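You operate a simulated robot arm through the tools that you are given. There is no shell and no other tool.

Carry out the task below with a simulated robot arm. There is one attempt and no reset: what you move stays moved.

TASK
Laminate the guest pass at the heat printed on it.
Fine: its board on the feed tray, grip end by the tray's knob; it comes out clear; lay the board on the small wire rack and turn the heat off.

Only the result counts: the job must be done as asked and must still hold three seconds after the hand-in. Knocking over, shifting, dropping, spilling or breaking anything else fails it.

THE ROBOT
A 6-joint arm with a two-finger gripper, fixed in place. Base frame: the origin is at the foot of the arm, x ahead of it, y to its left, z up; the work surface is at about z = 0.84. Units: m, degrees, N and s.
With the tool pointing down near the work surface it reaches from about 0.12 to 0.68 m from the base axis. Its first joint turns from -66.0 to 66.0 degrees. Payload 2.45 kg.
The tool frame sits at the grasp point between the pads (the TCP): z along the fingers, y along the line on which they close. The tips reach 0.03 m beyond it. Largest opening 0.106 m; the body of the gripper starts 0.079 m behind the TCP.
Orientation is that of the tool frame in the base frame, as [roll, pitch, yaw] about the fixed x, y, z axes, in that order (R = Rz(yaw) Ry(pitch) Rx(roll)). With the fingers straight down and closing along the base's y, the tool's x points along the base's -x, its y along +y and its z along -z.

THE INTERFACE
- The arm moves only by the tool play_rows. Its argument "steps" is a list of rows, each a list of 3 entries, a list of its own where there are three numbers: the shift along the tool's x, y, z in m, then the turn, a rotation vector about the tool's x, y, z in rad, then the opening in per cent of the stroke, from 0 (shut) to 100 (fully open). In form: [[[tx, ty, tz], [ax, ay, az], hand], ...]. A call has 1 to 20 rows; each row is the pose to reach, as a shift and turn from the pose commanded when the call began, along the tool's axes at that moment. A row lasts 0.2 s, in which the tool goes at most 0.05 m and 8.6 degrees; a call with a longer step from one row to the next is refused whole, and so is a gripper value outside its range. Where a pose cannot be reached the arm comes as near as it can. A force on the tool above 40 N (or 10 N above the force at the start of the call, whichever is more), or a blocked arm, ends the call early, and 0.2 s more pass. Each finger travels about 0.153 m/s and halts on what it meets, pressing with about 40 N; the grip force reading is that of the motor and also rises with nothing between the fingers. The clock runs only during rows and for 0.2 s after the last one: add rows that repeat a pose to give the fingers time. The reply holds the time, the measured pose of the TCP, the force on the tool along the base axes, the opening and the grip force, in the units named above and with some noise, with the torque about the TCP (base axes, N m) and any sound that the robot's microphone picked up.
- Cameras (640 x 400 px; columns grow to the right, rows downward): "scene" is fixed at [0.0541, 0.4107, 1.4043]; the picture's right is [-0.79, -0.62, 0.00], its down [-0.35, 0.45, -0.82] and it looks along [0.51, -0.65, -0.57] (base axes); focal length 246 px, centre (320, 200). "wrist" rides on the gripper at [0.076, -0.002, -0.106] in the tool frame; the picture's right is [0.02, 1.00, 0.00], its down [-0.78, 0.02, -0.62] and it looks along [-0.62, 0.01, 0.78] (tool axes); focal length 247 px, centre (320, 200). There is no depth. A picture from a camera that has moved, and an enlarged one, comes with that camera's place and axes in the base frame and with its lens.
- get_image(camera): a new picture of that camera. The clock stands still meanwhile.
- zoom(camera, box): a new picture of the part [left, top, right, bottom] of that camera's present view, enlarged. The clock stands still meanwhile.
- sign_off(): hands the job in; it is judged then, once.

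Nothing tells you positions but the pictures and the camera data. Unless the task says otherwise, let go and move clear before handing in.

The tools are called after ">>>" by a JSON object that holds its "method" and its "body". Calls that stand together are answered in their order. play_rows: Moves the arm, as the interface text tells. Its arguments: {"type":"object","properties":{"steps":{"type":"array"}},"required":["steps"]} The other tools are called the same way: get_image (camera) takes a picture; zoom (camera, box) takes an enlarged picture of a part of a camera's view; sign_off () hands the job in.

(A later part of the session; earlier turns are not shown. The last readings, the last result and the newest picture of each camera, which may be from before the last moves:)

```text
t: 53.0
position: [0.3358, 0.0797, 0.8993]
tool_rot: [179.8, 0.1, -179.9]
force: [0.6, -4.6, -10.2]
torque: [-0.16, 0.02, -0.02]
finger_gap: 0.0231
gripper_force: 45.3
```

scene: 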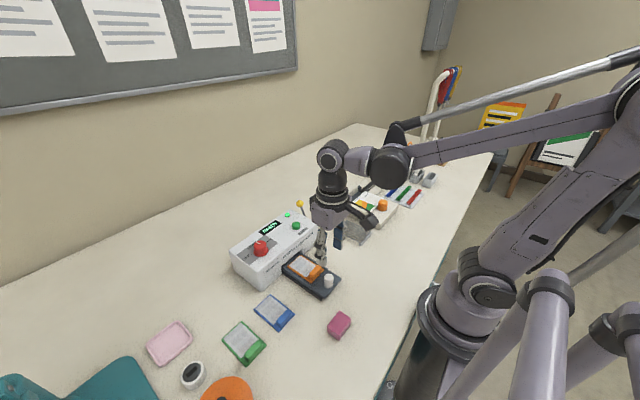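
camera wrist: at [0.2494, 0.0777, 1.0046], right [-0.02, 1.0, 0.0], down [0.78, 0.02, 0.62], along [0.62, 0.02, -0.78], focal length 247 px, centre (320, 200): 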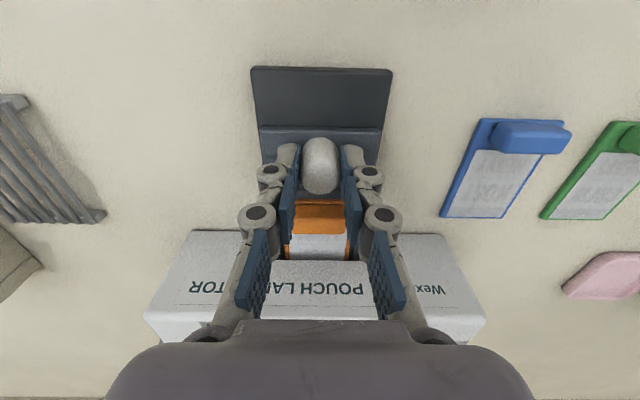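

Good, it keeps sliding. Continuing.

>>> {"method": "play_rows", "body": {"steps": [[[-0.001, 0, 0], [0, 0, 0], 5], [[-0.002, 0, 0], [0, 0, 0], 5], [[-0.0035, 0, 0], [0, 0, 0], 5], [[-0.005, 0, 0], [0, 0, 0], 5], [[-0.0065, 0, 0], [0, 0, 0], 5], [[-0.008, 0, 0], [0, 0, 0], 5], [[-0.0095, 0, 0], [0, 0, 0], 5], [[-0.011, 0, 0], [0, 0, 0], 5], [[-0.0125, 0, 0], [0, 0, 0], 5], [[-0.014, 0, 0], [0, 0, 0], 5], [[-0.0155, 0, 0], [0, 0, 0], 5], [[-0.017, 0, 0], [0, 0, 0], 5], [[-0.0185, 0, 0], [0, 0, 0], 5], [[-0.02, 0, 0], [0, 0, 0], 5], [[-0.0215, 0, 0], [0, 0, 0], 5], [[-0.023, 0, 0], [0, 0, 0], 5]]}}

>>> {"method": "get_image", "body": {"camera": "wrist"}}

>>> {"method": "zoom", "body": {"camera": "scene", "box": [230, 200, 358, 280]}}

```text
t: 56.4
position: [0.3551, 0.0803, 0.8987]
tool_rot: [179.9, -0.5, -179.8]
force: [-32.4, 4.8, 6.4]
torque: [0.14, -0.01, 0.05]
finger_gap: 0.0233
gripper_force: 45.0
```

```text
taken
camera wrist: at [0.2793, 0.0776, 1.0056], right [-0.03, 1.0, 0.0], down [0.79, 0.02, 0.61], along [0.61, 0.02, -0.79], focal length 247 px, centre (320, 200)
```

wrist: 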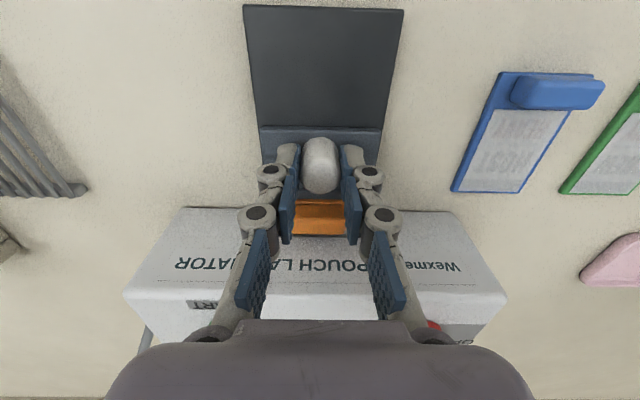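

```text
5.00 times, centred on (294, 240) of scene
camera zoom: at [0.0532, 0.4108, 1.4043], right [-0.79, -0.62, 0.0], down [-0.35, 0.45, -0.82], along [0.51, -0.65, -0.57], focal length 1228 px, centre (450, 0)
```

zoom: 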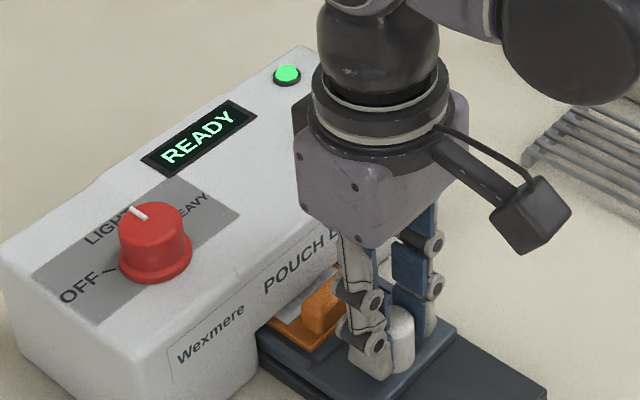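

The tray has reached its inner stop (32 N) with the grip just outside the slot, and READY still shows. I'll ease off, release the knob, rise, and go above START.

>>> {"method": "play_rows", "body": {"steps": [[[0.0035, 0, 0], [0, 0, 0], 5], [[0.0035, 0, 0], [0, 0, 0], 30], [[0.0035, 0, 0], [0, 0, 0], 45], [[0.0035, 0, 0], [0, 0, 0], 45], [[0.0035, 0, -0.03], [0, 0, 0], 45], [[0.0035, 0, -0.07], [0, 0, 0], 45], [[0.0035, 0, -0.11], [0, 0, 0], 30], [[-0.025, -0.02, -0.115], [0, 0, 0], 10], [[-0.06, -0.04, -0.115], [0, 0, 0], 0], [[-0.0925, -0.0595, -0.115], [0, 0, 0], 0], [[-0.0925, -0.0595, -0.115], [0, 0, 0], 0]]}}

>>> {"method": "get_image", "body": {"camera": "wrist"}}

>>> {"method": "zoom", "body": {"camera": "scene", "box": [230, 190, 358, 270]}}

```text
t: 58.8
position: [0.4516, 0.0207, 1.0138]
tool_rot: [179.9, 0.2, -179.8]
force: [0.0, -0.2, 0.7]
torque: [0.0, 0.0, -0.04]
finger_gap: 0.0001
gripper_force: 28.6
```

```text
taken
camera wrist: at [0.376, 0.0175, 1.1209], right [-0.02, 1.0, 0.0], down [0.78, 0.02, 0.62], along [0.62, 0.02, -0.78], focal length 247 px, centre (320, 200)
```

wrist: 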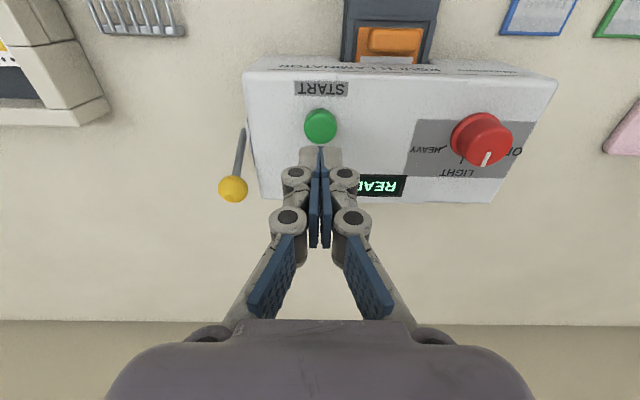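

```text
5.00 times, centred on (294, 230) of scene
camera zoom: at [0.0541, 0.4107, 1.4043], right [-0.79, -0.62, 0.0], down [-0.35, 0.45, -0.82], along [0.51, -0.65, -0.57], focal length 1228 px, centre (450, 50)
```

zoom: 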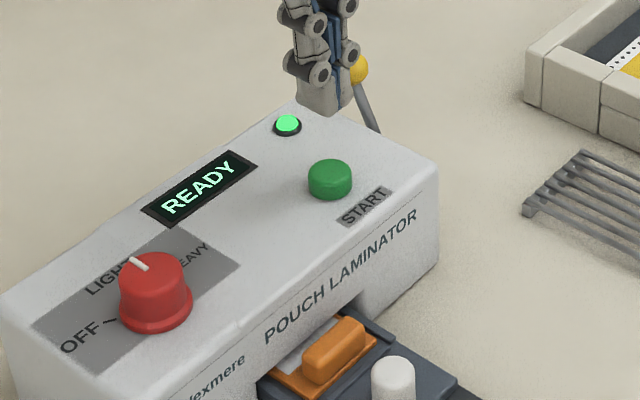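

I'm over START. I'll zoom to confirm the tray's position and the button alignment.

>>> {"method": "zoom", "body": {"camera": "wrist", "box": [300, 0, 460, 100]}}

>>> {"method": "zoom", "body": {"camera": "wrist", "box": [260, 70, 420, 170]}}

>>> {"method": "zoom", "body": {"camera": "scene", "box": [270, 240, 350, 290]}}

```text
4.00 times, centred on (380, 50) of wrist
camera zoom: at [0.376, 0.0175, 1.1209], right [-0.02, 1.0, 0.0], down [0.78, 0.02, 0.62], along [0.62, 0.02, -0.78], focal length 988 px, centre (80, 800)
```

zoom: 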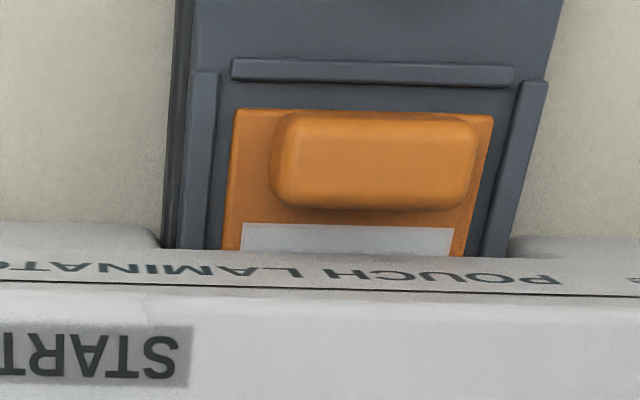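

```text
4.00 times, centred on (340, 120) of wrist
camera zoom: at [0.376, 0.0175, 1.1209], right [-0.02, 1.0, 0.0], down [0.78, 0.02, 0.62], along [0.62, 0.02, -0.78], focal length 988 px, centre (240, 520)
```

zoom: 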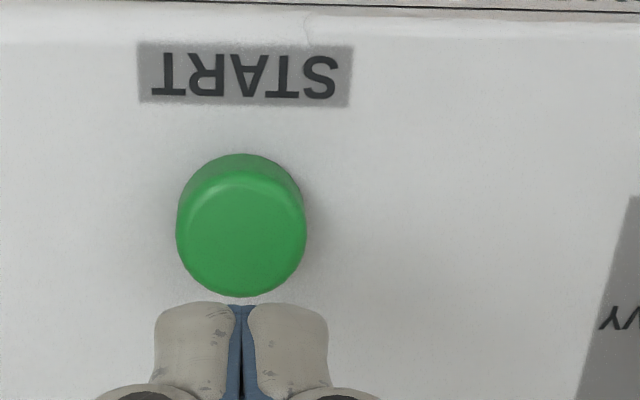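

```text
8.00 times, centred on (310, 265) of scene
camera zoom: at [0.0541, 0.4107, 1.4043], right [-0.79, -0.62, 0.0], down [-0.35, 0.45, -0.82], along [0.51, -0.65, -0.57], focal length 1965 px, centre (400, -320)
```

zoom: 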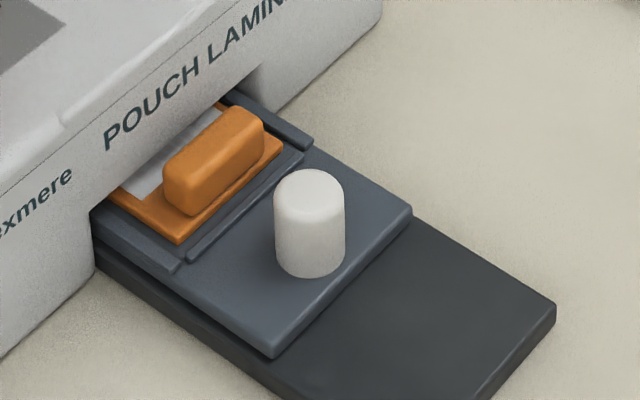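

The tray is home and the fingertips are centred over the START button. I'll press it down gently and retract.

>>> {"method": "play_rows", "body": {"steps": [[[0, 0, 0.02], [0, 0, 0], 0], [[0, 0, 0.035], [0, 0, 0], 0], [[0, 0, 0.041], [0, 0, 0], 0], [[0, 0, 0.044], [0, 0, 0], 0], [[0, 0, 0.046], [0, 0, 0], 0], [[0, 0, 0.048], [0, 0, 0], 0], [[0, 0, 0.05], [0, 0, 0], 0]]}}

>>> {"method": "zoom", "body": {"camera": "scene", "box": [230, 190, 358, 270]}}

```text
t: 60.4
position: [0.4513, 0.02, 0.9638]
tool_rot: [179.9, 0.1, -179.9]
force: [-0.3, -0.5, 1.3]
torque: [-0.01, 0.0, 0.01]
finger_gap: 0.006
gripper_force: 28.8
```

```text
5.00 times, centred on (294, 230) of scene
camera zoom: at [0.054, 0.4107, 1.4043], right [-0.79, -0.62, 0.0], down [-0.35, 0.45, -0.82], along [0.51, -0.65, -0.57], focal length 1228 px, centre (450, 50)
```

zoom: 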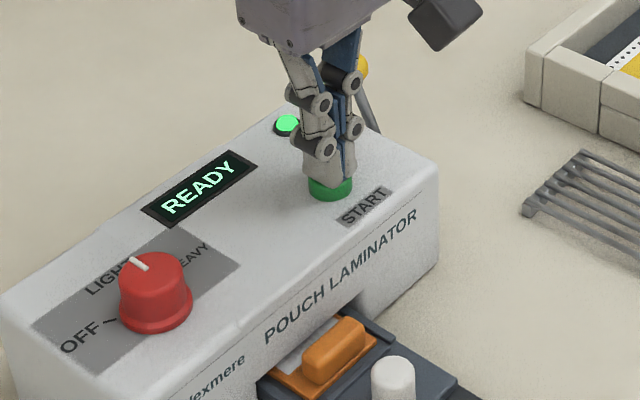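

The tips touch the button lightly but it hasn't triggered. I'll press a few millimetres further.

>>> {"method": "play_rows", "body": {"steps": [[[0, 0, 0.0015], [0, 0, 0], 0], [[0, 0, 0.003], [0, 0, 0], 0], [[0, 0, 0.0045], [0, 0, 0], 0], [[0, 0, 0.0045], [0, 0, 0], 0]]}}

>>> {"method": "zoom", "body": {"camera": "scene", "box": [230, 190, 358, 270]}}

```text
t: 61.4
position: [0.4511, 0.021, 0.9598]
tool_rot: [179.9, 0.0, 180.0]
force: [0.9, -0.9, 4.8]
torque: [0.01, -0.05, 0.0]
finger_gap: 0.0061
gripper_force: 28.2
heard: click
```

```text
5.00 times, centred on (294, 230) of scene
camera zoom: at [0.054, 0.4107, 1.4043], right [-0.79, -0.62, 0.0], down [-0.35, 0.45, -0.82], along [0.51, -0.65, -0.57], focal length 1228 px, centre (450, 50)
```

zoom: 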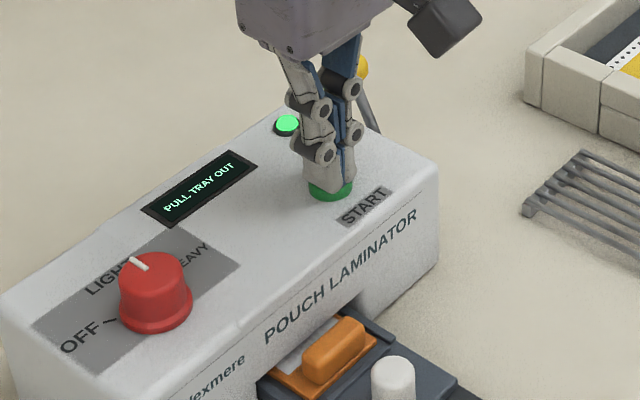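

A click, and the display says PULL TRAY OUT: the machine wants the tray out at start and will feed it itself. I'll go back to the knob to pull the tray out.

>>> {"method": "play_rows", "body": {"steps": [[[0, 0, -0.02], [0, 0, 0], 0], [[0, 0, -0.055], [0, 0, 0], 0], [[0.02, 0.01, -0.06], [0, 0, 0], 0], [[0.05, 0.03, -0.06], [0, 0, 0], 20], [[0.08, 0.05, -0.06], [0, 0, 0], 45], [[0.096, 0.0595, -0.055], [0, 0, 0], 50], [[0.096, 0.0595, -0.02], [0, 0, 0], 50], [[0.096, 0.0595, 0.0], [0, 0, 0], 50], [[0.096, 0.0595, 0.0], [0, 0, 0], 50]]}}

>>> {"method": "zoom", "body": {"camera": "wrist", "box": [220, 90, 420, 215]}}

>>> {"method": "zoom", "body": {"camera": "scene", "box": [230, 200, 358, 280]}}

```text
t: 63.4
position: [0.3545, 0.0815, 0.9605]
tool_rot: [180.0, 0.1, -179.9]
force: [-0.4, -0.6, 0.8]
torque: [0.03, -0.03, -0.02]
finger_gap: 0.0533
gripper_force: 0.0
```

```text
3.20 times, centred on (320, 152) of wrist
camera zoom: at [0.2784, 0.0787, 1.066], right [-0.02, 1.0, 0.0], down [0.78, 0.02, 0.62], along [0.62, 0.02, -0.78], focal length 790 px, centre (320, 352)
```

zoom: 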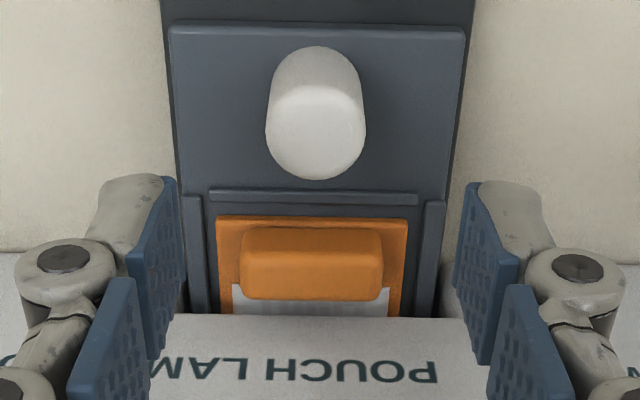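

```text
5.00 times, centred on (294, 240) of scene
camera zoom: at [0.054, 0.4107, 1.4043], right [-0.79, -0.62, 0.0], down [-0.35, 0.45, -0.82], along [0.51, -0.65, -0.57], focal length 1228 px, centre (450, 0)
```

zoom: 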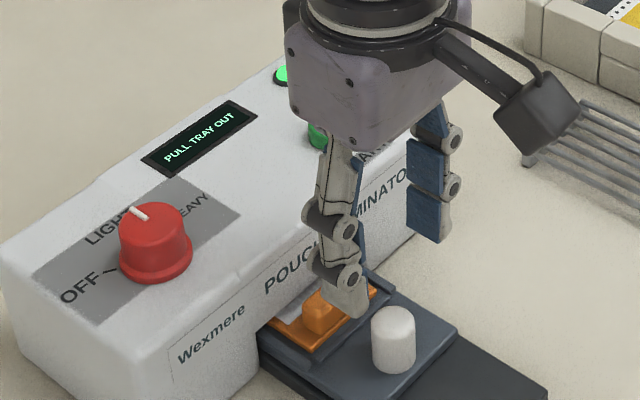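

The knob is centred between the fingers. I'll descend, grip it and begin pulling the tray outward slowly.

>>> {"method": "play_rows", "body": {"steps": [[[0, -0.001, 0.02], [0, 0, 0], 50], [[0, -0.001, 0.045], [0, 0, 0], 50], [[0, -0.001, 0.06], [0, 0, 0], 50], [[0, -0.001, 0.063], [0, 0, 0], 40], [[0, -0.001, 0.063], [0, 0, 0], 25], [[0, -0.001, 0.063], [0, 0, 0], 10], [[0, -0.001, 0.063], [0, 0, 0], 5], [[0, -0.001, 0.063], [0, 0, 0], 5]]}}

```text
t: 65.2
position: [0.354, 0.0803, 0.8967]
tool_rot: [179.9, 0.1, -179.9]
force: [0.2, 6.3, -13.2]
torque: [0.19, -0.04, 0.02]
finger_gap: 0.0233
gripper_force: 45.1
```

>>> {"method": "play_rows", "body": {"steps": [[[0.001, 0, 0], [0, 0, 0], 5], [[0.0025, 0, 0], [0, 0, 0], 5], [[0.004, 0, 0], [0, 0, 0], 5], [[0.0055, 0, 0], [0, 0, 0], 5], [[0.007, 0, 0], [0, 0, 0], 5], [[0.0085, 0, 0], [0, 0, 0], 5], [[0.01, 0, 0], [0, 0, 0], 5], [[0.0115, 0, 0], [0, 0, 0], 5], [[0.013, 0, 0], [0, 0, 0], 5], [[0.0145, 0, 0], [0, 0, 0], 5], [[0.016, 0, 0], [0, 0, 0], 5], [[0.0175, 0, 0], [0, 0, 0], 5], [[0.019, 0, 0], [0, 0, 0], 5], [[0.0205, 0, 0], [0, 0, 0], 5], [[0.022, 0, 0], [0, 0, 0], 5], [[0.0235, 0, 0], [0, 0, 0], 5], [[0.025, 0, 0], [0, 0, 0], 5], [[0.0265, 0, 0], [0, 0, 0], 5], [[0.028, 0, 0], [0, 0, 0], 5], [[0.0295, 0, 0], [0, 0, 0], 5]]}}

>>> {"method": "zoom", "body": {"camera": "wrist", "box": [220, 90, 420, 215]}}

>>> {"method": "zoom", "body": {"camera": "scene", "box": [230, 200, 358, 280]}}

```text
t: 69.4
position: [0.3255, 0.0799, 0.8954]
tool_rot: [179.8, 0.0, -179.9]
force: [0.4, 13.6, -32.1]
torque: [0.37, -0.11, 0.02]
finger_gap: 0.0232
gripper_force: 45.0
```

```text
3.20 times, centred on (320, 152) of wrist
camera zoom: at [0.2491, 0.0774, 1.0023], right [-0.02, 1.0, 0.0], down [0.78, 0.02, 0.62], along [0.62, 0.02, -0.78], focal length 790 px, centre (320, 352)
```

zoom: 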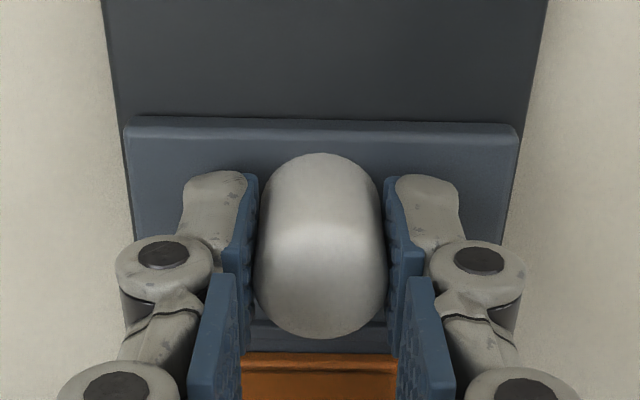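

```text
5.00 times, centred on (294, 240) of scene
camera zoom: at [0.0544, 0.4112, 1.4042], right [-0.79, -0.62, 0.0], down [-0.35, 0.45, -0.82], along [0.51, -0.65, -0.57], focal length 1228 px, centre (450, 0)
```

zoom: 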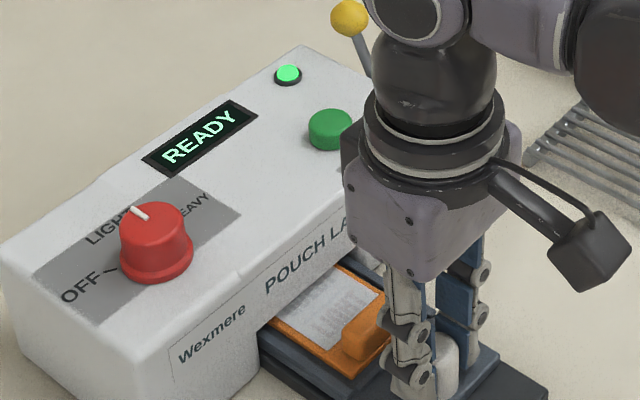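

The tray is coming out 30 mm so far. A vertical strain of 32 N built up, so I'll lower 2 mm to relieve it while continuing.

>>> {"method": "play_rows", "body": {"steps": [[[0.001, 0.0005, 0.001], [0, 0, 0], 5], [[0.0025, 0.001, 0.0015], [0, 0, 0], 5], [[0.004, 0.001, 0.0015], [0, 0, 0], 5], [[0.0055, 0.001, 0.0015], [0, 0, 0], 5], [[0.007, 0.001, 0.0015], [0, 0, 0], 5], [[0.0085, 0.001, 0.0015], [0, 0, 0], 5], [[0.01, 0.001, 0.0015], [0, 0, 0], 5], [[0.0115, 0.001, 0.0015], [0, 0, 0], 5], [[0.013, 0.001, 0.0015], [0, 0, 0], 5], [[0.0145, 0.001, 0.0015], [0, 0, 0], 5], [[0.016, 0.001, 0.0015], [0, 0, 0], 5], [[0.0175, 0.001, 0.0015], [0, 0, 0], 5], [[0.019, 0.001, 0.0015], [0, 0, 0], 5], [[0.0205, 0.001, 0.0015], [0, 0, 0], 5], [[0.022, 0.001, 0.0015], [0, 0, 0], 5]]}}

```text
t: 70.1
position: [0.3224, 0.08, 0.8958]
tool_rot: [-180.0, 0.1, -179.9]
force: [0.1, 0.4, 6.0]
torque: [0.05, -0.05, -0.04]
finger_gap: 0.0234
gripper_force: 45.5
stopped in row 3: the force on the tool passed its limit at 46 N (the readings are from after the stop); the commanded pose is now the measured one
```

>>> {"method": "play_rows", "body": {"steps": [[[0.001, 0, 0], [0, 0, 0], 5], [[0.0025, 0, 0], [0, 0, 0], 5], [[0.004, 0, 0], [0, 0, 0], 5], [[0.0055, 0, 0], [0, 0, 0], 5], [[0.007, 0, 0], [0, 0, 0], 5], [[0.0085, 0, 0], [0, 0, 0], 5], [[0.01, 0, 0], [0, 0, 0], 5], [[0.0115, 0, 0], [0, 0, 0], 5], [[0.013, 0, 0], [0, 0, 0], 5], [[0.0145, 0, 0], [0, 0, 0], 5], [[0.016, 0, 0], [0, 0, 0], 5], [[0.0175, 0, 0], [0, 0, 0], 5], [[0.019, 0, 0], [0, 0, 0], 5], [[0.0205, 0, 0], [0, 0, 0], 5], [[0.022, 0, 0], [0, 0, 0], 5]]}}

```text
t: 73.3
position: [0.3013, 0.08, 0.8952]
tool_rot: [-180.0, 0.1, -180.0]
force: [1.4, 1.0, 19.3]
torque: [0.07, 0.13, 0.0]
finger_gap: 0.0232
gripper_force: 45.0
```

Nearly out; about 17 mm to go to its original place.

>>> {"method": "play_rows", "body": {"steps": [[[0.001, 0, -0.0006], [0, 0, 0], 5], [[0.0025, 0, -0.0006], [0, 0, 0], 5], [[0.004, 0, -0.0006], [0, 0, 0], 5], [[0.0055, 0, -0.0006], [0, 0, 0], 5], [[0.007, 0, -0.0006], [0, 0, 0], 5], [[0.0085, 0, -0.0006], [0, 0, 0], 5], [[0.01, 0, -0.0006], [0, 0, 0], 5], [[0.0115, 0, -0.0006], [0, 0, 0], 5], [[0.013, 0, -0.0006], [0, 0, 0], 5], [[0.0145, 0, -0.0006], [0, 0, 0], 5], [[0.016, 0, -0.0006], [0, 0, 0], 5], [[0.0175, 0, -0.0006], [0, 0, 0], 5]]}}

>>> {"method": "get_image", "body": {"camera": "wrist"}}

>>> {"method": "zoom", "body": {"camera": "scene", "box": [230, 200, 358, 280]}}

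```text
t: 75.9
position: [0.286, 0.0804, 0.8966]
tool_rot: [-180.0, 0.3, -180.0]
force: [21.9, 9.0, -26.6]
torque: [0.2, 0.17, -0.05]
finger_gap: 0.023
gripper_force: 45.3
```

```text
taken
camera wrist: at [0.2093, 0.078, 1.0017], right [-0.02, 1.0, 0.0], down [0.78, 0.02, 0.63], along [0.63, 0.01, -0.78], focal length 247 px, centre (320, 200)
```

wrist: 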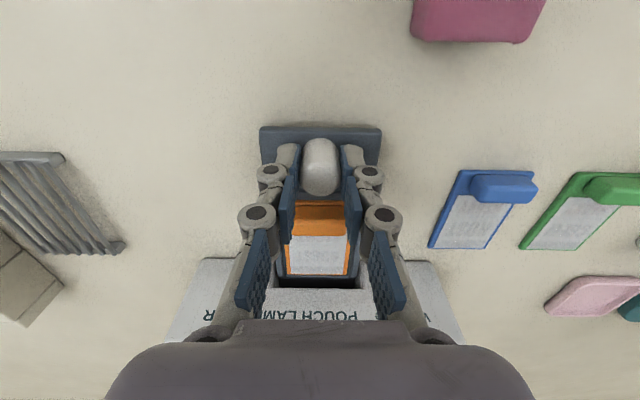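

```text
5.00 times, centred on (294, 240) of scene
camera zoom: at [0.0549, 0.411, 1.4042], right [-0.79, -0.62, 0.0], down [-0.35, 0.45, -0.82], along [0.51, -0.65, -0.57], focal length 1228 px, centre (450, 0)
```

zoom: 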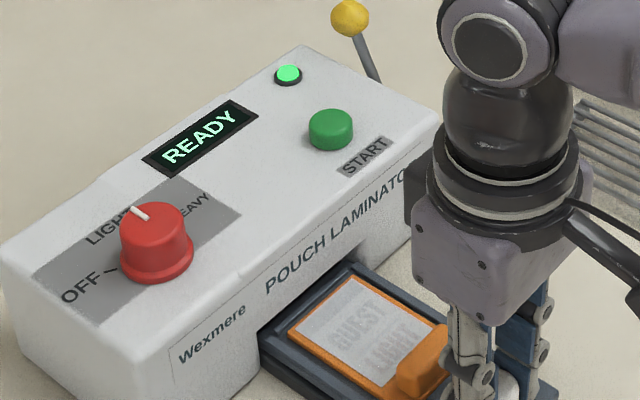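

The tray is back at its outer stop and the display shows READY again. I'll release the knob, rise, and inspect.

>>> {"method": "play_rows", "body": {"steps": [[[-0.0005, 0, 0.001], [0, 0, 0], 5], [[-0.0005, 0, 0.001], [0, 0, 0], 30], [[-0.0005, 0, 0.001], [0, 0, 0], 48], [[-0.0005, 0, 0.001], [0, 0, 0], 50], [[-0.0005, 0, -0.03], [0, 0, 0], 50], [[-0.0005, 0, -0.065], [0, 0, 0], 50], [[-0.0005, 0, -0.1], [0, 0, 0], 50], [[-0.0005, 0, -0.115], [0, 0, 0], 50], [[-0.0005, 0, -0.115], [0, 0, 0], 50]]}}

>>> {"method": "zoom", "body": {"camera": "wrist", "box": [240, 70, 400, 170]}}

>>> {"method": "zoom", "body": {"camera": "wrist", "box": [250, 125, 410, 225]}}

>>> {"method": "zoom", "body": {"camera": "scene", "box": [230, 210, 358, 290]}}

```text
t: 77.9
position: [0.2837, 0.0789, 1.0108]
tool_rot: [-180.0, 0.0, -179.9]
force: [0.0, 0.4, -1.3]
torque: [0.01, 0.0, -0.01]
finger_gap: 0.053
gripper_force: 0.0
```

```text
4.00 times, centred on (320, 120) of wrist
camera zoom: at [0.2075, 0.0781, 1.1178], right [-0.02, 1.0, 0.0], down [0.78, 0.02, 0.62], along [0.62, 0.01, -0.78], focal length 988 px, centre (320, 520)
```

zoom: 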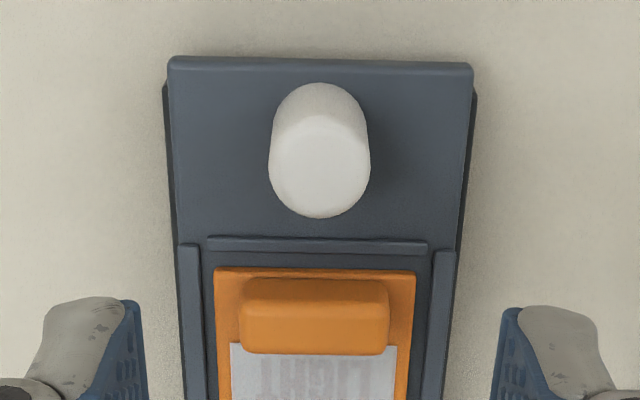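

```text
4.00 times, centred on (330, 175) of wrist
camera zoom: at [0.2075, 0.0781, 1.1178], right [-0.02, 1.0, 0.0], down [0.78, 0.02, 0.62], along [0.62, 0.01, -0.78], focal length 988 px, centre (280, 300)
```

zoom: 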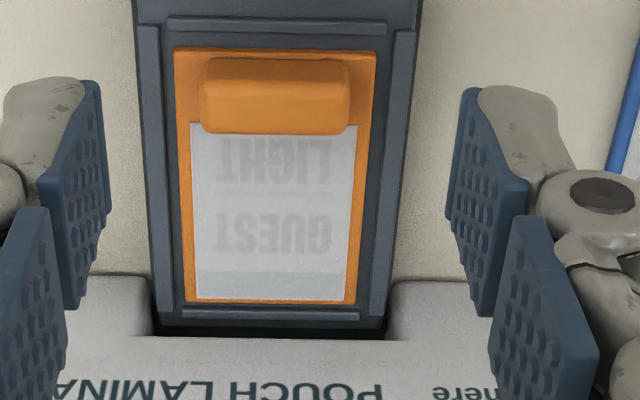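

```text
5.00 times, centred on (294, 250) of scene
camera zoom: at [0.0541, 0.4107, 1.4043], right [-0.79, -0.62, 0.0], down [-0.35, 0.45, -0.82], along [0.51, -0.65, -0.57], focal length 1228 px, centre (450, -50)
```

zoom: 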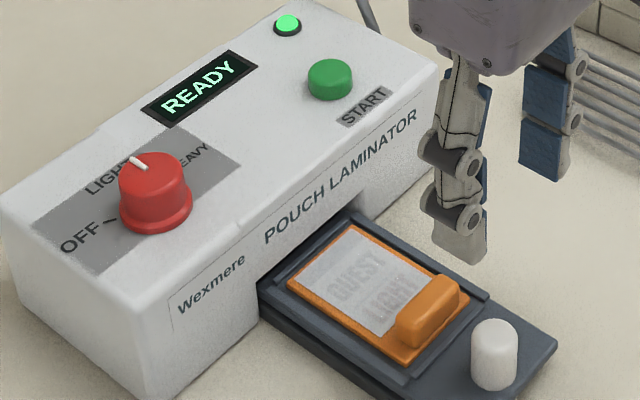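

The tray is out with the board still seated and the pass not yet laminated. Now I'll press START again.

>>> {"method": "play_rows", "body": {"steps": [[[-0.02, -0.005, -0.005], [0, 0, 0], 40], [[-0.05, -0.02, -0.005], [0, 0, 0], 20], [[-0.085, -0.035, -0.005], [0, 0, 0], 0], [[-0.12, -0.05, -0.005], [0, 0, 0], 0], [[-0.15, -0.058, -0.005], [0, 0, 0], 0], [[-0.1675, -0.059, -0.003], [0, 0, 0], 0], [[-0.1675, -0.059, -0.003], [0, 0, 0], 0]]}}

>>> {"method": "zoom", "body": {"camera": "wrist", "box": [260, 70, 420, 170]}}

```text
t: 79.5
position: [0.451, 0.0221, 1.0142]
tool_rot: [180.0, 0.1, -179.9]
force: [0.5, 0.1, -0.1]
torque: [0.01, 0.04, 0.0]
finger_gap: 0.0
gripper_force: 28.6
```

```text
4.00 times, centred on (340, 120) of wrist
camera zoom: at [0.3758, 0.019, 1.1205], right [-0.02, 1.0, 0.0], down [0.78, 0.02, 0.62], along [0.62, 0.01, -0.78], focal length 988 px, centre (240, 520)
```

zoom: 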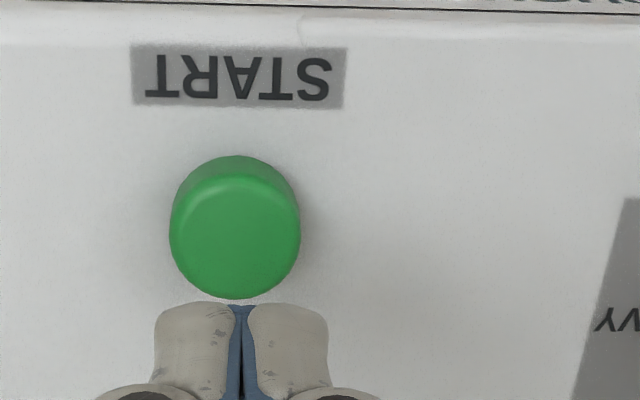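

>>> {"method": "play_rows", "body": {"steps": [[[0, -0.001, 0.025], [0, 0, 0], 0], [[0, -0.001, 0.042], [0, 0, 0], 0], [[0, -0.001, 0.048], [0, 0, 0], 0], [[0, -0.001, 0.051], [0, 0, 0], 0], [[0, -0.001, 0.053], [0, 0, 0], 0], [[0, -0.001, 0.0545], [0, 0, 0], 0], [[0, -0.001, 0.0555], [0, 0, 0], 0]]}}

>>> {"method": "zoom", "body": {"camera": "scene", "box": [230, 210, 358, 290]}}

```text
t: 81.1
position: [0.451, 0.0205, 0.9601]
tool_rot: [-180.0, 0.1, -179.8]
force: [-0.8, -0.5, 7.8]
torque: [-0.02, 0.01, 0.02]
finger_gap: 0.0058
gripper_force: 28.7
heard: click
```

```text
5.00 times, centred on (294, 250) of scene
camera zoom: at [0.0539, 0.4107, 1.4043], right [-0.79, -0.62, 0.0], down [-0.35, 0.45, -0.82], along [0.51, -0.65, -0.57], focal length 1228 px, centre (450, -50)
```

zoom: 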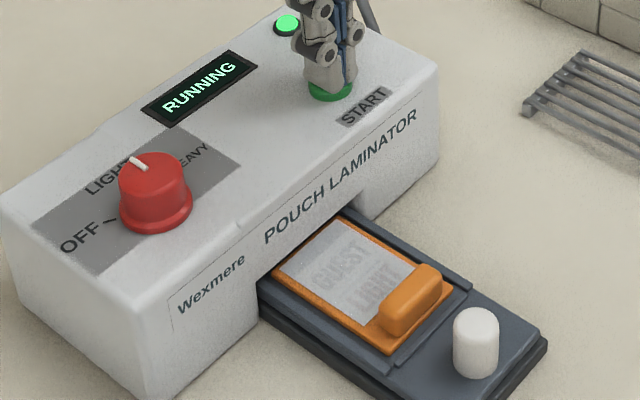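

The display reads RUNNING and the tray is being drawn in. I'll lift off the button and wait while watching.

>>> {"method": "play_rows", "body": {"steps": [[[0, 0, -0.02], [0, 0, 0], 0], [[0, 0, -0.055], [0, 0, 0], 0], [[0, 0, -0.06], [0, 0, 0], 0], [[0, 0, -0.06], [0, 0, 0], 0], [[0, 0, -0.06], [0, 0, 0], 0]]}}

>>> {"method": "zoom", "body": {"camera": "scene", "box": [230, 210, 358, 290]}}

```text
t: 82.3
position: [0.452, 0.0211, 1.02]
tool_rot: [180.0, 0.1, -179.9]
force: [-0.6, -0.4, 0.5]
torque: [0.01, 0.01, -0.04]
finger_gap: 0.0
gripper_force: 29.3
```

```text
5.00 times, centred on (294, 250) of scene
camera zoom: at [0.0541, 0.4107, 1.4043], right [-0.79, -0.62, 0.0], down [-0.35, 0.45, -0.82], along [0.51, -0.65, -0.57], focal length 1228 px, centre (450, -50)
```

zoom: 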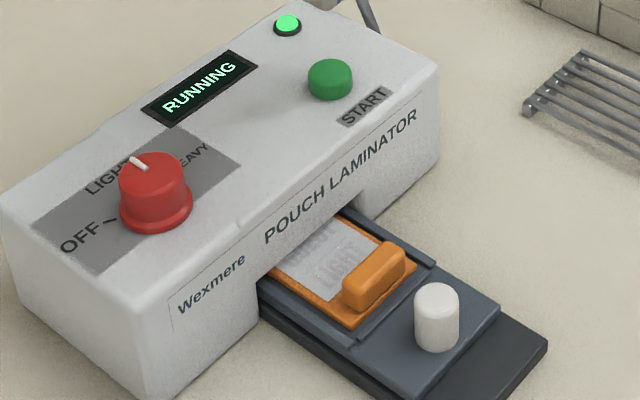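

It's feeding in smoothly. I'll wait and keep watching.

>>> {"method": "play_rows", "body": {"steps": [[[0, 0, 0], [0, 0, 0], 0], [[0, 0, 0], [0, 0, 0], 0], [[0, 0, 0], [0, 0, 0], 0], [[0, 0, 0], [0, 0, 0], 0], [[0, 0, 0], [0, 0, 0], 0], [[0, 0, 0], [0, 0, 0], 0], [[0, 0, 0], [0, 0, 0], 0], [[0, 0, 0], [0, 0, 0], 0], [[0, 0, 0], [0, 0, 0], 0], [[0, 0, 0], [0, 0, 0], 0]]}}

>>> {"method": "zoom", "body": {"camera": "scene", "box": [230, 190, 358, 270]}}

```text
t: 84.5
position: [0.4527, 0.0207, 1.0193]
tool_rot: [-180.0, 0.0, -179.8]
force: [0.8, 0.2, -0.5]
torque: [-0.01, 0.01, 0.02]
finger_gap: 0.0
gripper_force: 28.5
```

```text
5.00 times, centred on (294, 230) of scene
camera zoom: at [0.0541, 0.4107, 1.4043], right [-0.79, -0.62, 0.0], down [-0.35, 0.45, -0.82], along [0.51, -0.65, -0.57], focal length 1228 px, centre (450, 50)
```

zoom: 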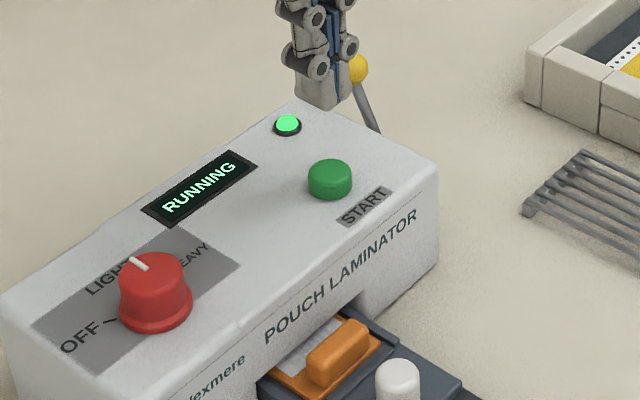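

>>> {"method": "play_rows", "body": {"steps": [[[0, 0, 0], [0, 0, 0], 0], [[0, 0, 0], [0, 0, 0], 0], [[0, 0, 0], [0, 0, 0], 0], [[0, 0, 0], [0, 0, 0], 0], [[0, 0, 0], [0, 0, 0], 0], [[0, 0, 0], [0, 0, 0], 0], [[0, 0, 0], [0, 0, 0], 0], [[0, 0, 0], [0, 0, 0], 0], [[0, 0, 0], [0, 0, 0], 0], [[0, 0, 0], [0, 0, 0], 0]]}}

>>> {"method": "zoom", "body": {"camera": "scene", "box": [230, 190, 358, 270]}}

>>> {"method": "zoom", "body": {"camera": "scene", "box": [270, 240, 350, 290]}}

```text
t: 86.7
position: [0.4514, 0.0213, 1.0196]
tool_rot: [-180.0, 0.2, -179.9]
force: [0.4, 0.6, 0.2]
torque: [0.03, 0.01, 0.02]
finger_gap: 0.0
gripper_force: 28.5
```

```text
5.00 times, centred on (294, 230) of scene
camera zoom: at [0.0541, 0.4107, 1.4043], right [-0.79, -0.62, 0.0], down [-0.35, 0.45, -0.82], along [0.51, -0.65, -0.57], focal length 1228 px, centre (450, 50)
```

zoom: 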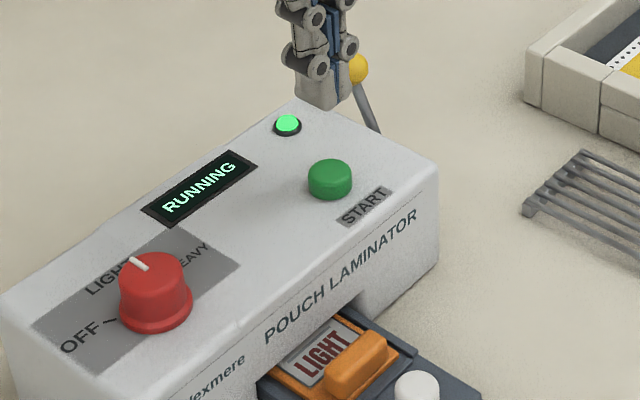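

```text
8.00 times, centred on (310, 265) of scene
camera zoom: at [0.0541, 0.4107, 1.4043], right [-0.79, -0.62, 0.0], down [-0.35, 0.45, -0.82], along [0.51, -0.65, -0.57], focal length 1965 px, centre (400, -320)
```

zoom: 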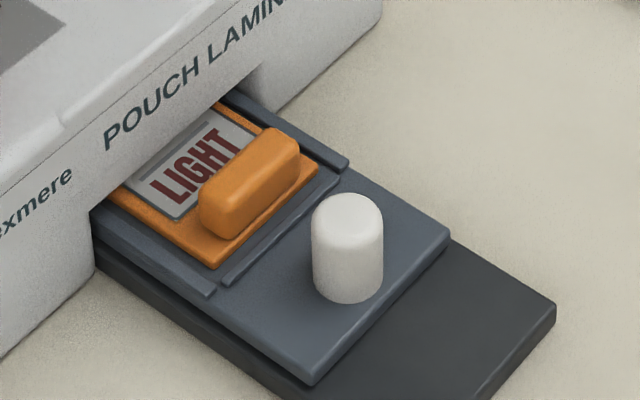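

The tray is coming back out and the pass looks clear, with "LIGHT" sharply readable. I'll wait until it finishes.

>>> {"method": "play_rows", "body": {"steps": [[[0, 0, 0], [0, 0, 0], 0], [[0, 0, 0], [0, 0, 0], 0], [[0, 0, 0], [0, 0, 0], 0], [[0, 0, 0], [0, 0, 0], 0], [[0, 0, 0], [0, 0, 0], 0], [[0, 0, 0], [0, 0, 0], 0], [[0, 0, 0], [0, 0, 0], 0], [[0, 0, 0], [0, 0, 0], 0], [[0, 0, 0], [0, 0, 0], 0], [[0, 0, 0], [0, 0, 0], 0], [[0, 0, 0], [0, 0, 0], 0], [[0, 0, 0], [0, 0, 0], 0], [[0, 0, 0], [0, 0, 0], 0], [[0, 0, 0], [0, 0, 0], 0]]}}

>>> {"method": "zoom", "body": {"camera": "scene", "box": [230, 210, 358, 290]}}

```text
t: 89.7
position: [0.4525, 0.0203, 1.0204]
tool_rot: [-180.0, 0.1, -179.9]
force: [-0.3, -0.2, -0.4]
torque: [0.0, -0.01, 0.02]
finger_gap: 0.0001
gripper_force: 28.7
```

```text
5.00 times, centred on (294, 250) of scene
camera zoom: at [0.0541, 0.4107, 1.4043], right [-0.79, -0.62, 0.0], down [-0.35, 0.45, -0.82], along [0.51, -0.65, -0.57], focal length 1228 px, centre (450, -50)
```

zoom: 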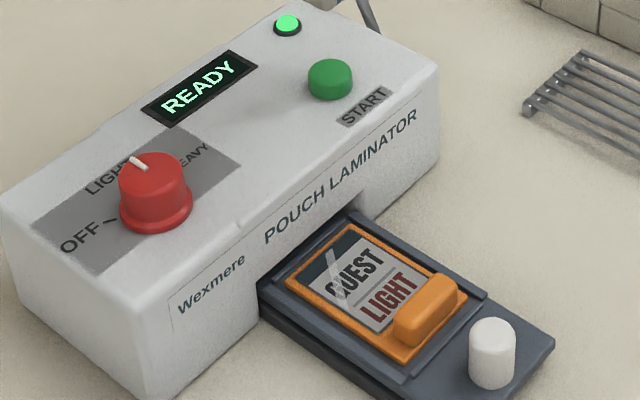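

The cycle is done: the display shows READY and the tray is out. I'll inspect the pass.

>>> {"method": "zoom", "body": {"camera": "scene", "box": [282, 252, 330, 282]}}

>>> {"method": "get_image", "body": {"camera": "wrist"}}

```text
13.33 times, centred on (306, 267) of scene
camera zoom: at [0.0541, 0.4107, 1.4043], right [-0.79, -0.62, 0.0], down [-0.35, 0.45, -0.82], along [0.51, -0.65, -0.57], focal length 3274 px, centre (507, -693)
```

zoom: 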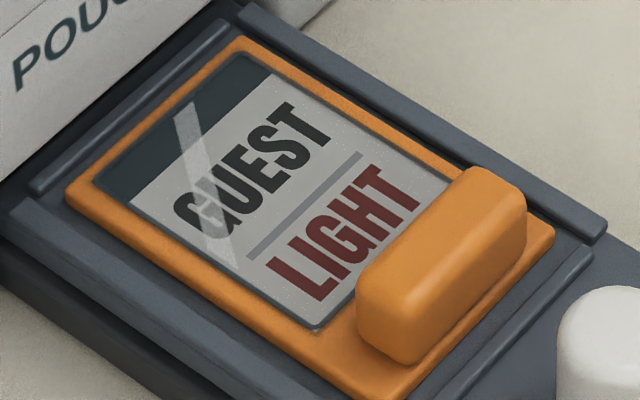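

```text
taken
camera wrist: at [0.3758, 0.0186, 1.1258], right [-0.02, 1.0, 0.0], down [0.78, 0.02, 0.62], along [0.62, 0.01, -0.78], focal length 247 px, centre (320, 200)
```

wrist: 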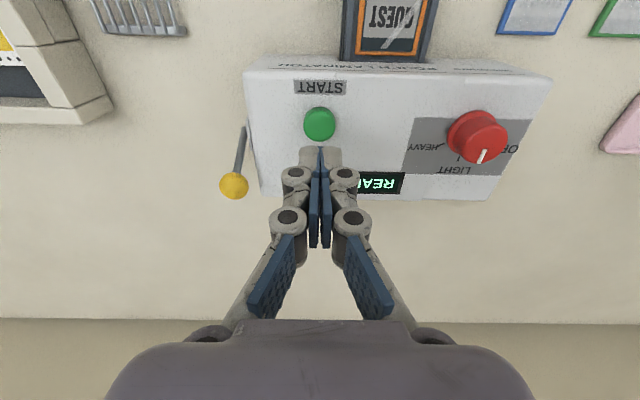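

The pass came out clear and glossy. While I'm near the dial, I'll turn the heat off first: move above the dial, pre-turned so I can rotate it back 60°.

>>> {"method": "play_rows", "body": {"steps": [[[-0.001, 0.015, -0.02], [0, 0, 0.131], 20], [[-0.002, 0.03, -0.03], [0, 0, 0.262], 40], [[-0.003, 0.045, -0.03], [0, 0, 0.393], 60], [[-0.004, 0.06, -0.03], [0, 0, 0.524], 60], [[-0.005, 0.08, -0.03], [0, 0, 0.655], 60], [[-0.006, 0.1, -0.03], [0, 0, 0.786], 60], [[-0.0065, 0.115, -0.03], [0, 0, 0.917], 60], [[-0.0065, 0.1275, -0.02], [0, 0, 1.047], 60], [[-0.0065, 0.1275, 0.0], [0, 0, 1.047], 60], [[-0.0065, 0.1275, 0.01], [0, 0, 1.047], 60], [[-0.0065, 0.1275, 0.01], [0, 0, 1.047], 60]]}}

>>> {"method": "zoom", "body": {"camera": "wrist", "box": [240, 80, 400, 180]}}

>>> {"method": "zoom", "body": {"camera": "scene", "box": [212, 190, 308, 250]}}

```text
t: 92.1
position: [0.457, 0.1473, 1.0083]
tool_rot: [179.8, 0.0, 120.1]
force: [-0.7, -0.3, 0.9]
torque: [-0.05, 0.01, 0.03]
finger_gap: 0.0639
gripper_force: 0.0
```

```text
4.00 times, centred on (320, 130) of wrist
camera zoom: at [0.4178, 0.2125, 1.1145], right [0.85, 0.52, 0.0], down [0.41, -0.67, 0.62], along [0.32, -0.53, -0.78], focal length 988 px, centre (320, 480)
```

zoom: 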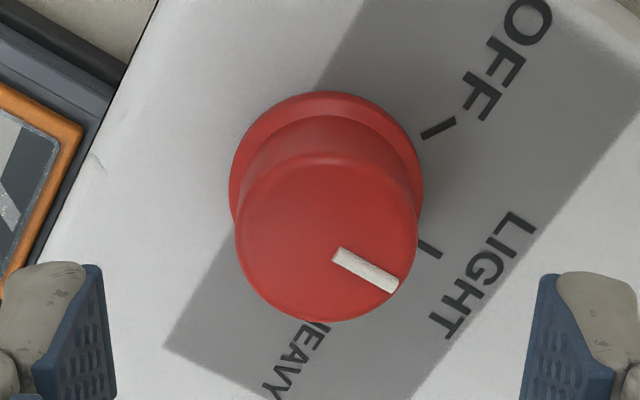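

```text
6.67 times, centred on (260, 220) of scene
camera zoom: at [0.0541, 0.4107, 1.4043], right [-0.79, -0.62, 0.0], down [-0.35, 0.45, -0.82], along [0.51, -0.65, -0.57], focal length 1637 px, centre (720, 67)
```

zoom: 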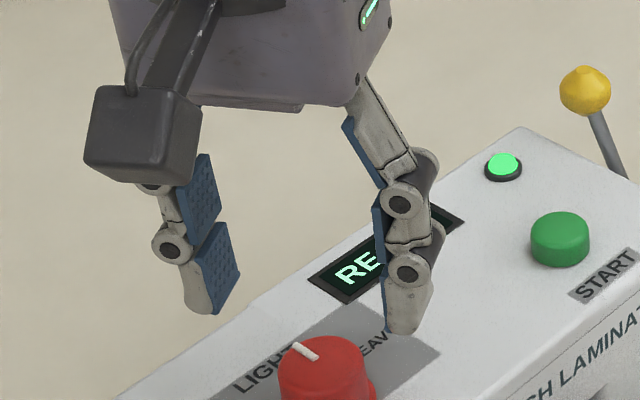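

Alignment on the dial is good. I'll descend, grip, and rotate it 60° back to OFF.

>>> {"method": "play_rows", "body": {"steps": [[[0.0003, 0.0006, 0.02], [0, 0, 0], 60], [[0.0003, 0.0006, 0.038], [0, 0, 0], 60], [[0.0003, 0.0006, 0.046], [0, 0, 0], 60], [[0.0003, 0.0006, 0.046], [0, 0, 0], 45], [[0.0003, 0.0006, 0.046], [0, 0, 0], 30], [[0.0003, 0.0006, 0.046], [0, 0, 0], 20], [[0.0003, 0.0006, 0.046], [0, 0, 0], 20]]}}

```text
t: 93.7
position: [0.4568, 0.1483, 0.9628]
tool_rot: [180.0, 0.0, 120.1]
force: [-2.8, -1.3, -4.3]
torque: [-0.08, 0.1, -0.05]
finger_gap: 0.0352
gripper_force: 44.9
```

>>> {"method": "play_rows", "body": {"steps": [[[0, 0, 0], [0, 0, -0.105], 20], [[0, 0, 0], [0, 0, -0.21], 20], [[0, 0, 0], [0, 0, -0.315], 20], [[0, 0, 0], [0, 0, -0.42], 20], [[0, 0, 0], [0, 0, -0.525], 20], [[0, 0, 0], [0, 0, -0.63], 20], [[0, 0, 0], [0, 0, -0.735], 20], [[0, 0, 0], [0, 0, -0.84], 20], [[0, 0, 0], [0, 0, -0.945], 20], [[0, 0, 0], [0, 0, -1.047], 20], [[0, 0, 0], [0, 0, -1.047], 20]]}}

>>> {"method": "zoom", "body": {"camera": "wrist", "box": [220, 110, 420, 235]}}

>>> {"method": "zoom", "body": {"camera": "scene", "box": [212, 200, 308, 260]}}

```text
t: 96.1
position: [0.457, 0.1496, 0.9621]
tool_rot: [-179.9, 0.1, -179.8]
force: [-7.5, 4.6, 24.4]
torque: [0.03, 0.83, -0.14]
finger_gap: 0.0352
gripper_force: 45.4
```

```text
3.20 times, centred on (320, 172) of wrist
camera zoom: at [0.3814, 0.1458, 1.0692], right [-0.02, 1.0, 0.0], down [0.78, 0.02, 0.62], along [0.62, 0.02, -0.78], focal length 790 px, centre (320, 288)
```

zoom: 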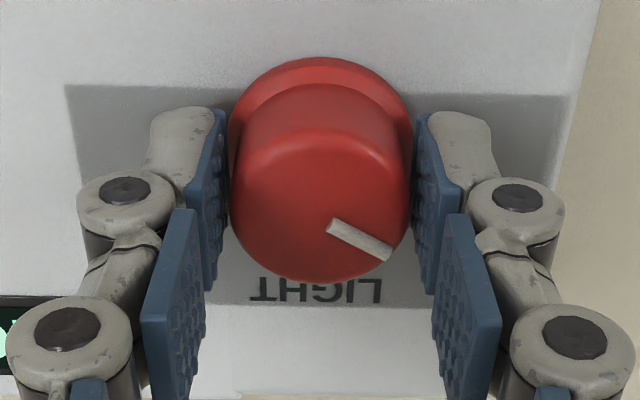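

```text
6.67 times, centred on (260, 230) of scene
camera zoom: at [0.0535, 0.4107, 1.4044], right [-0.79, -0.62, 0.0], down [-0.35, 0.45, -0.82], along [0.51, -0.65, -0.57], focal length 1637 px, centre (720, 0)
```

zoom: 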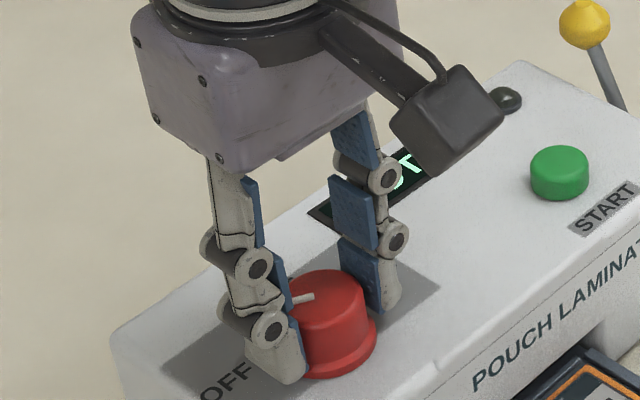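

The pointer is at OFF and the lamp is dark. I'll release, rise and check the display.

>>> {"method": "play_rows", "body": {"steps": [[[0, 0, 0], [0, 0, 0], 36], [[0, 0, 0], [0, 0, 0], 50], [[0, 0, 0], [0, 0, 0], 60], [[0, 0, -0.02], [0, 0, 0], 60], [[0, 0, -0.045], [0, 0, 0], 60], [[0, 0, -0.07], [0, 0, 0], 60], [[0, 0, -0.09], [0, 0, 0], 60], [[0, 0, -0.09], [0, 0, 0], 60]]}}

>>> {"method": "get_image", "body": {"camera": "wrist"}}

>>> {"method": "zoom", "body": {"camera": "wrist", "box": [250, 80, 410, 180]}}

>>> {"method": "zoom", "body": {"camera": "scene", "box": [222, 200, 350, 280]}}

```text
t: 97.9
position: [0.4555, 0.1495, 1.0542]
tool_rot: [-179.9, 0.1, -179.8]
force: [0.6, 0.1, 0.1]
torque: [-0.01, 0.0, -0.03]
finger_gap: 0.0635
gripper_force: 0.0
```

```text
taken
camera wrist: at [0.3814, 0.1471, 1.1594], right [-0.02, 1.0, 0.0], down [0.78, 0.02, 0.62], along [0.62, 0.01, -0.78], focal length 247 px, centre (320, 200)
```

wrist: 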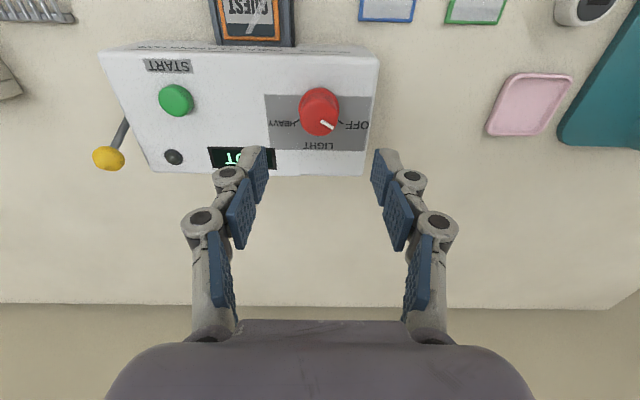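

```text
4.00 times, centred on (330, 130) of wrist
camera zoom: at [0.3814, 0.1471, 1.1594], right [-0.02, 1.0, 0.0], down [0.78, 0.02, 0.62], along [0.62, 0.01, -0.78], focal length 988 px, centre (280, 480)
```

zoom: 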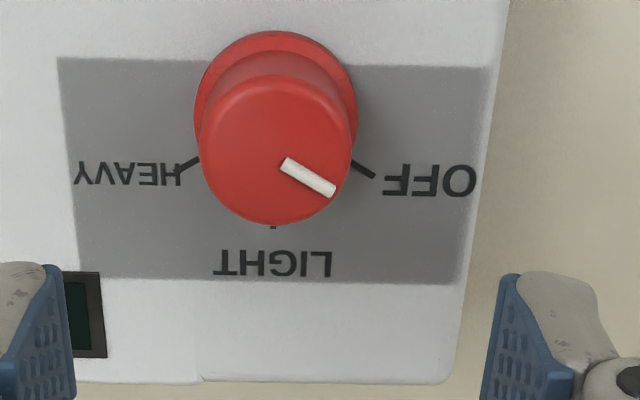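

```text
5.00 times, centred on (286, 240) of scene
camera zoom: at [0.0541, 0.4107, 1.4043], right [-0.79, -0.62, 0.0], down [-0.35, 0.45, -0.82], along [0.51, -0.65, -0.57], focal length 1228 px, centre (490, 0)
```

zoom: 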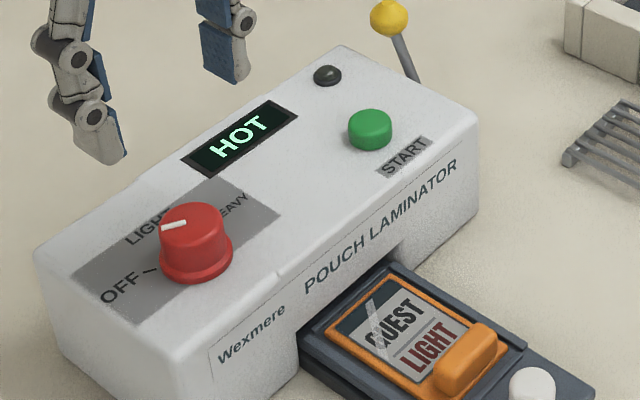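

Heat is off: dial at OFF, lamp dark, display HOT from residual heat. Next I go above the board's grip with the gripper turned to clamp across it.

>>> {"method": "play_rows", "body": {"steps": [[[0.01, -0.005, 0], [0, 0, 0.131], 50], [[0.021, -0.011, 0], [0, 0, 0.262], 40], [[0.032, -0.017, 0], [0, 0, 0.393], 40], [[0.043, -0.023, 0], [0, 0, 0.524], 40], [[0.054, -0.029, 0], [0, 0, 0.655], 40], [[0.065, -0.035, 0], [0, 0, 0.786], 40], [[0.076, -0.041, 0], [0, 0, 0.917], 40], [[0.087, -0.047, 0], [0, 0, 1.048], 40], [[0.098, -0.053, 0], [0, 0, 1.179], 40], [[0.109, -0.059, 0.01], [0, 0, 1.31], 40], [[0.12, -0.065, 0.03], [0, 0, 1.441], 40], [[0.127, -0.068, 0.05], [0, 0, 1.5708], 40], [[0.127, -0.068, 0.07], [0, 0, 1.5708], 40], [[0.127, -0.068, 0.07], [0, 0, 1.5708], 40]]}}

>>> {"method": "get_image", "body": {"camera": "wrist"}}

>>> {"method": "zoom", "body": {"camera": "wrist", "box": [250, 60, 410, 160]}}

>>> {"method": "zoom", "body": {"camera": "scene", "box": [262, 225, 358, 285]}}

```text
t: 100.9
position: [0.3298, 0.0825, 0.9835]
tool_rot: [179.9, 0.0, 90.0]
force: [0.4, 1.1, -0.6]
torque: [-0.02, 0.01, 0.02]
finger_gap: 0.0424
gripper_force: 0.0
```

```text
taken
camera wrist: at [0.3287, 0.1574, 1.0905], right [1.0, 0.02, 0.0], down [0.02, -0.78, 0.62], along [0.01, -0.62, -0.78], focal length 247 px, centre (320, 200)
```

wrist: 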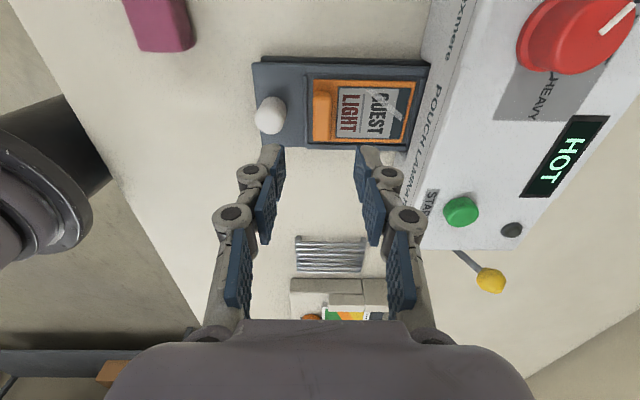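

```text
4.00 times, centred on (330, 110) of wrist
camera zoom: at [0.3287, 0.1574, 1.0905], right [1.0, 0.02, 0.0], down [0.02, -0.78, 0.62], along [0.01, -0.62, -0.78], focal length 988 px, centre (280, 560)
```

zoom: 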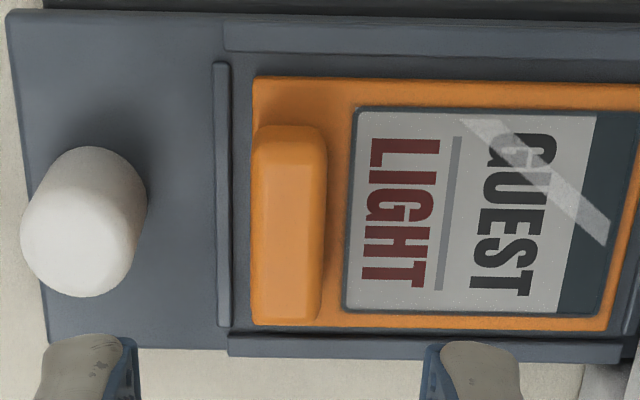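

```text
6.67 times, centred on (310, 255) of scene
camera zoom: at [0.054, 0.4107, 1.4043], right [-0.79, -0.62, 0.0], down [-0.35, 0.45, -0.82], along [0.51, -0.65, -0.57], focal length 1637 px, centre (387, -167)
```

zoom: 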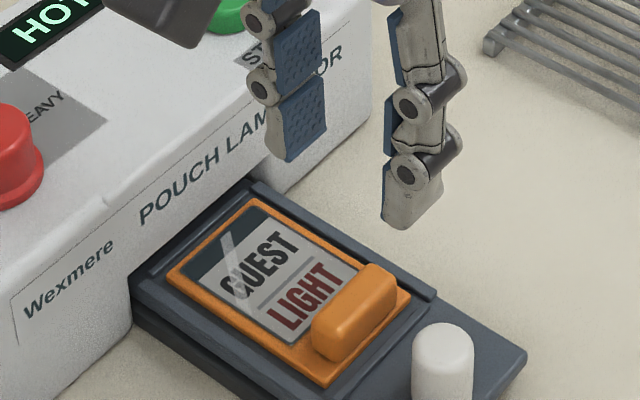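

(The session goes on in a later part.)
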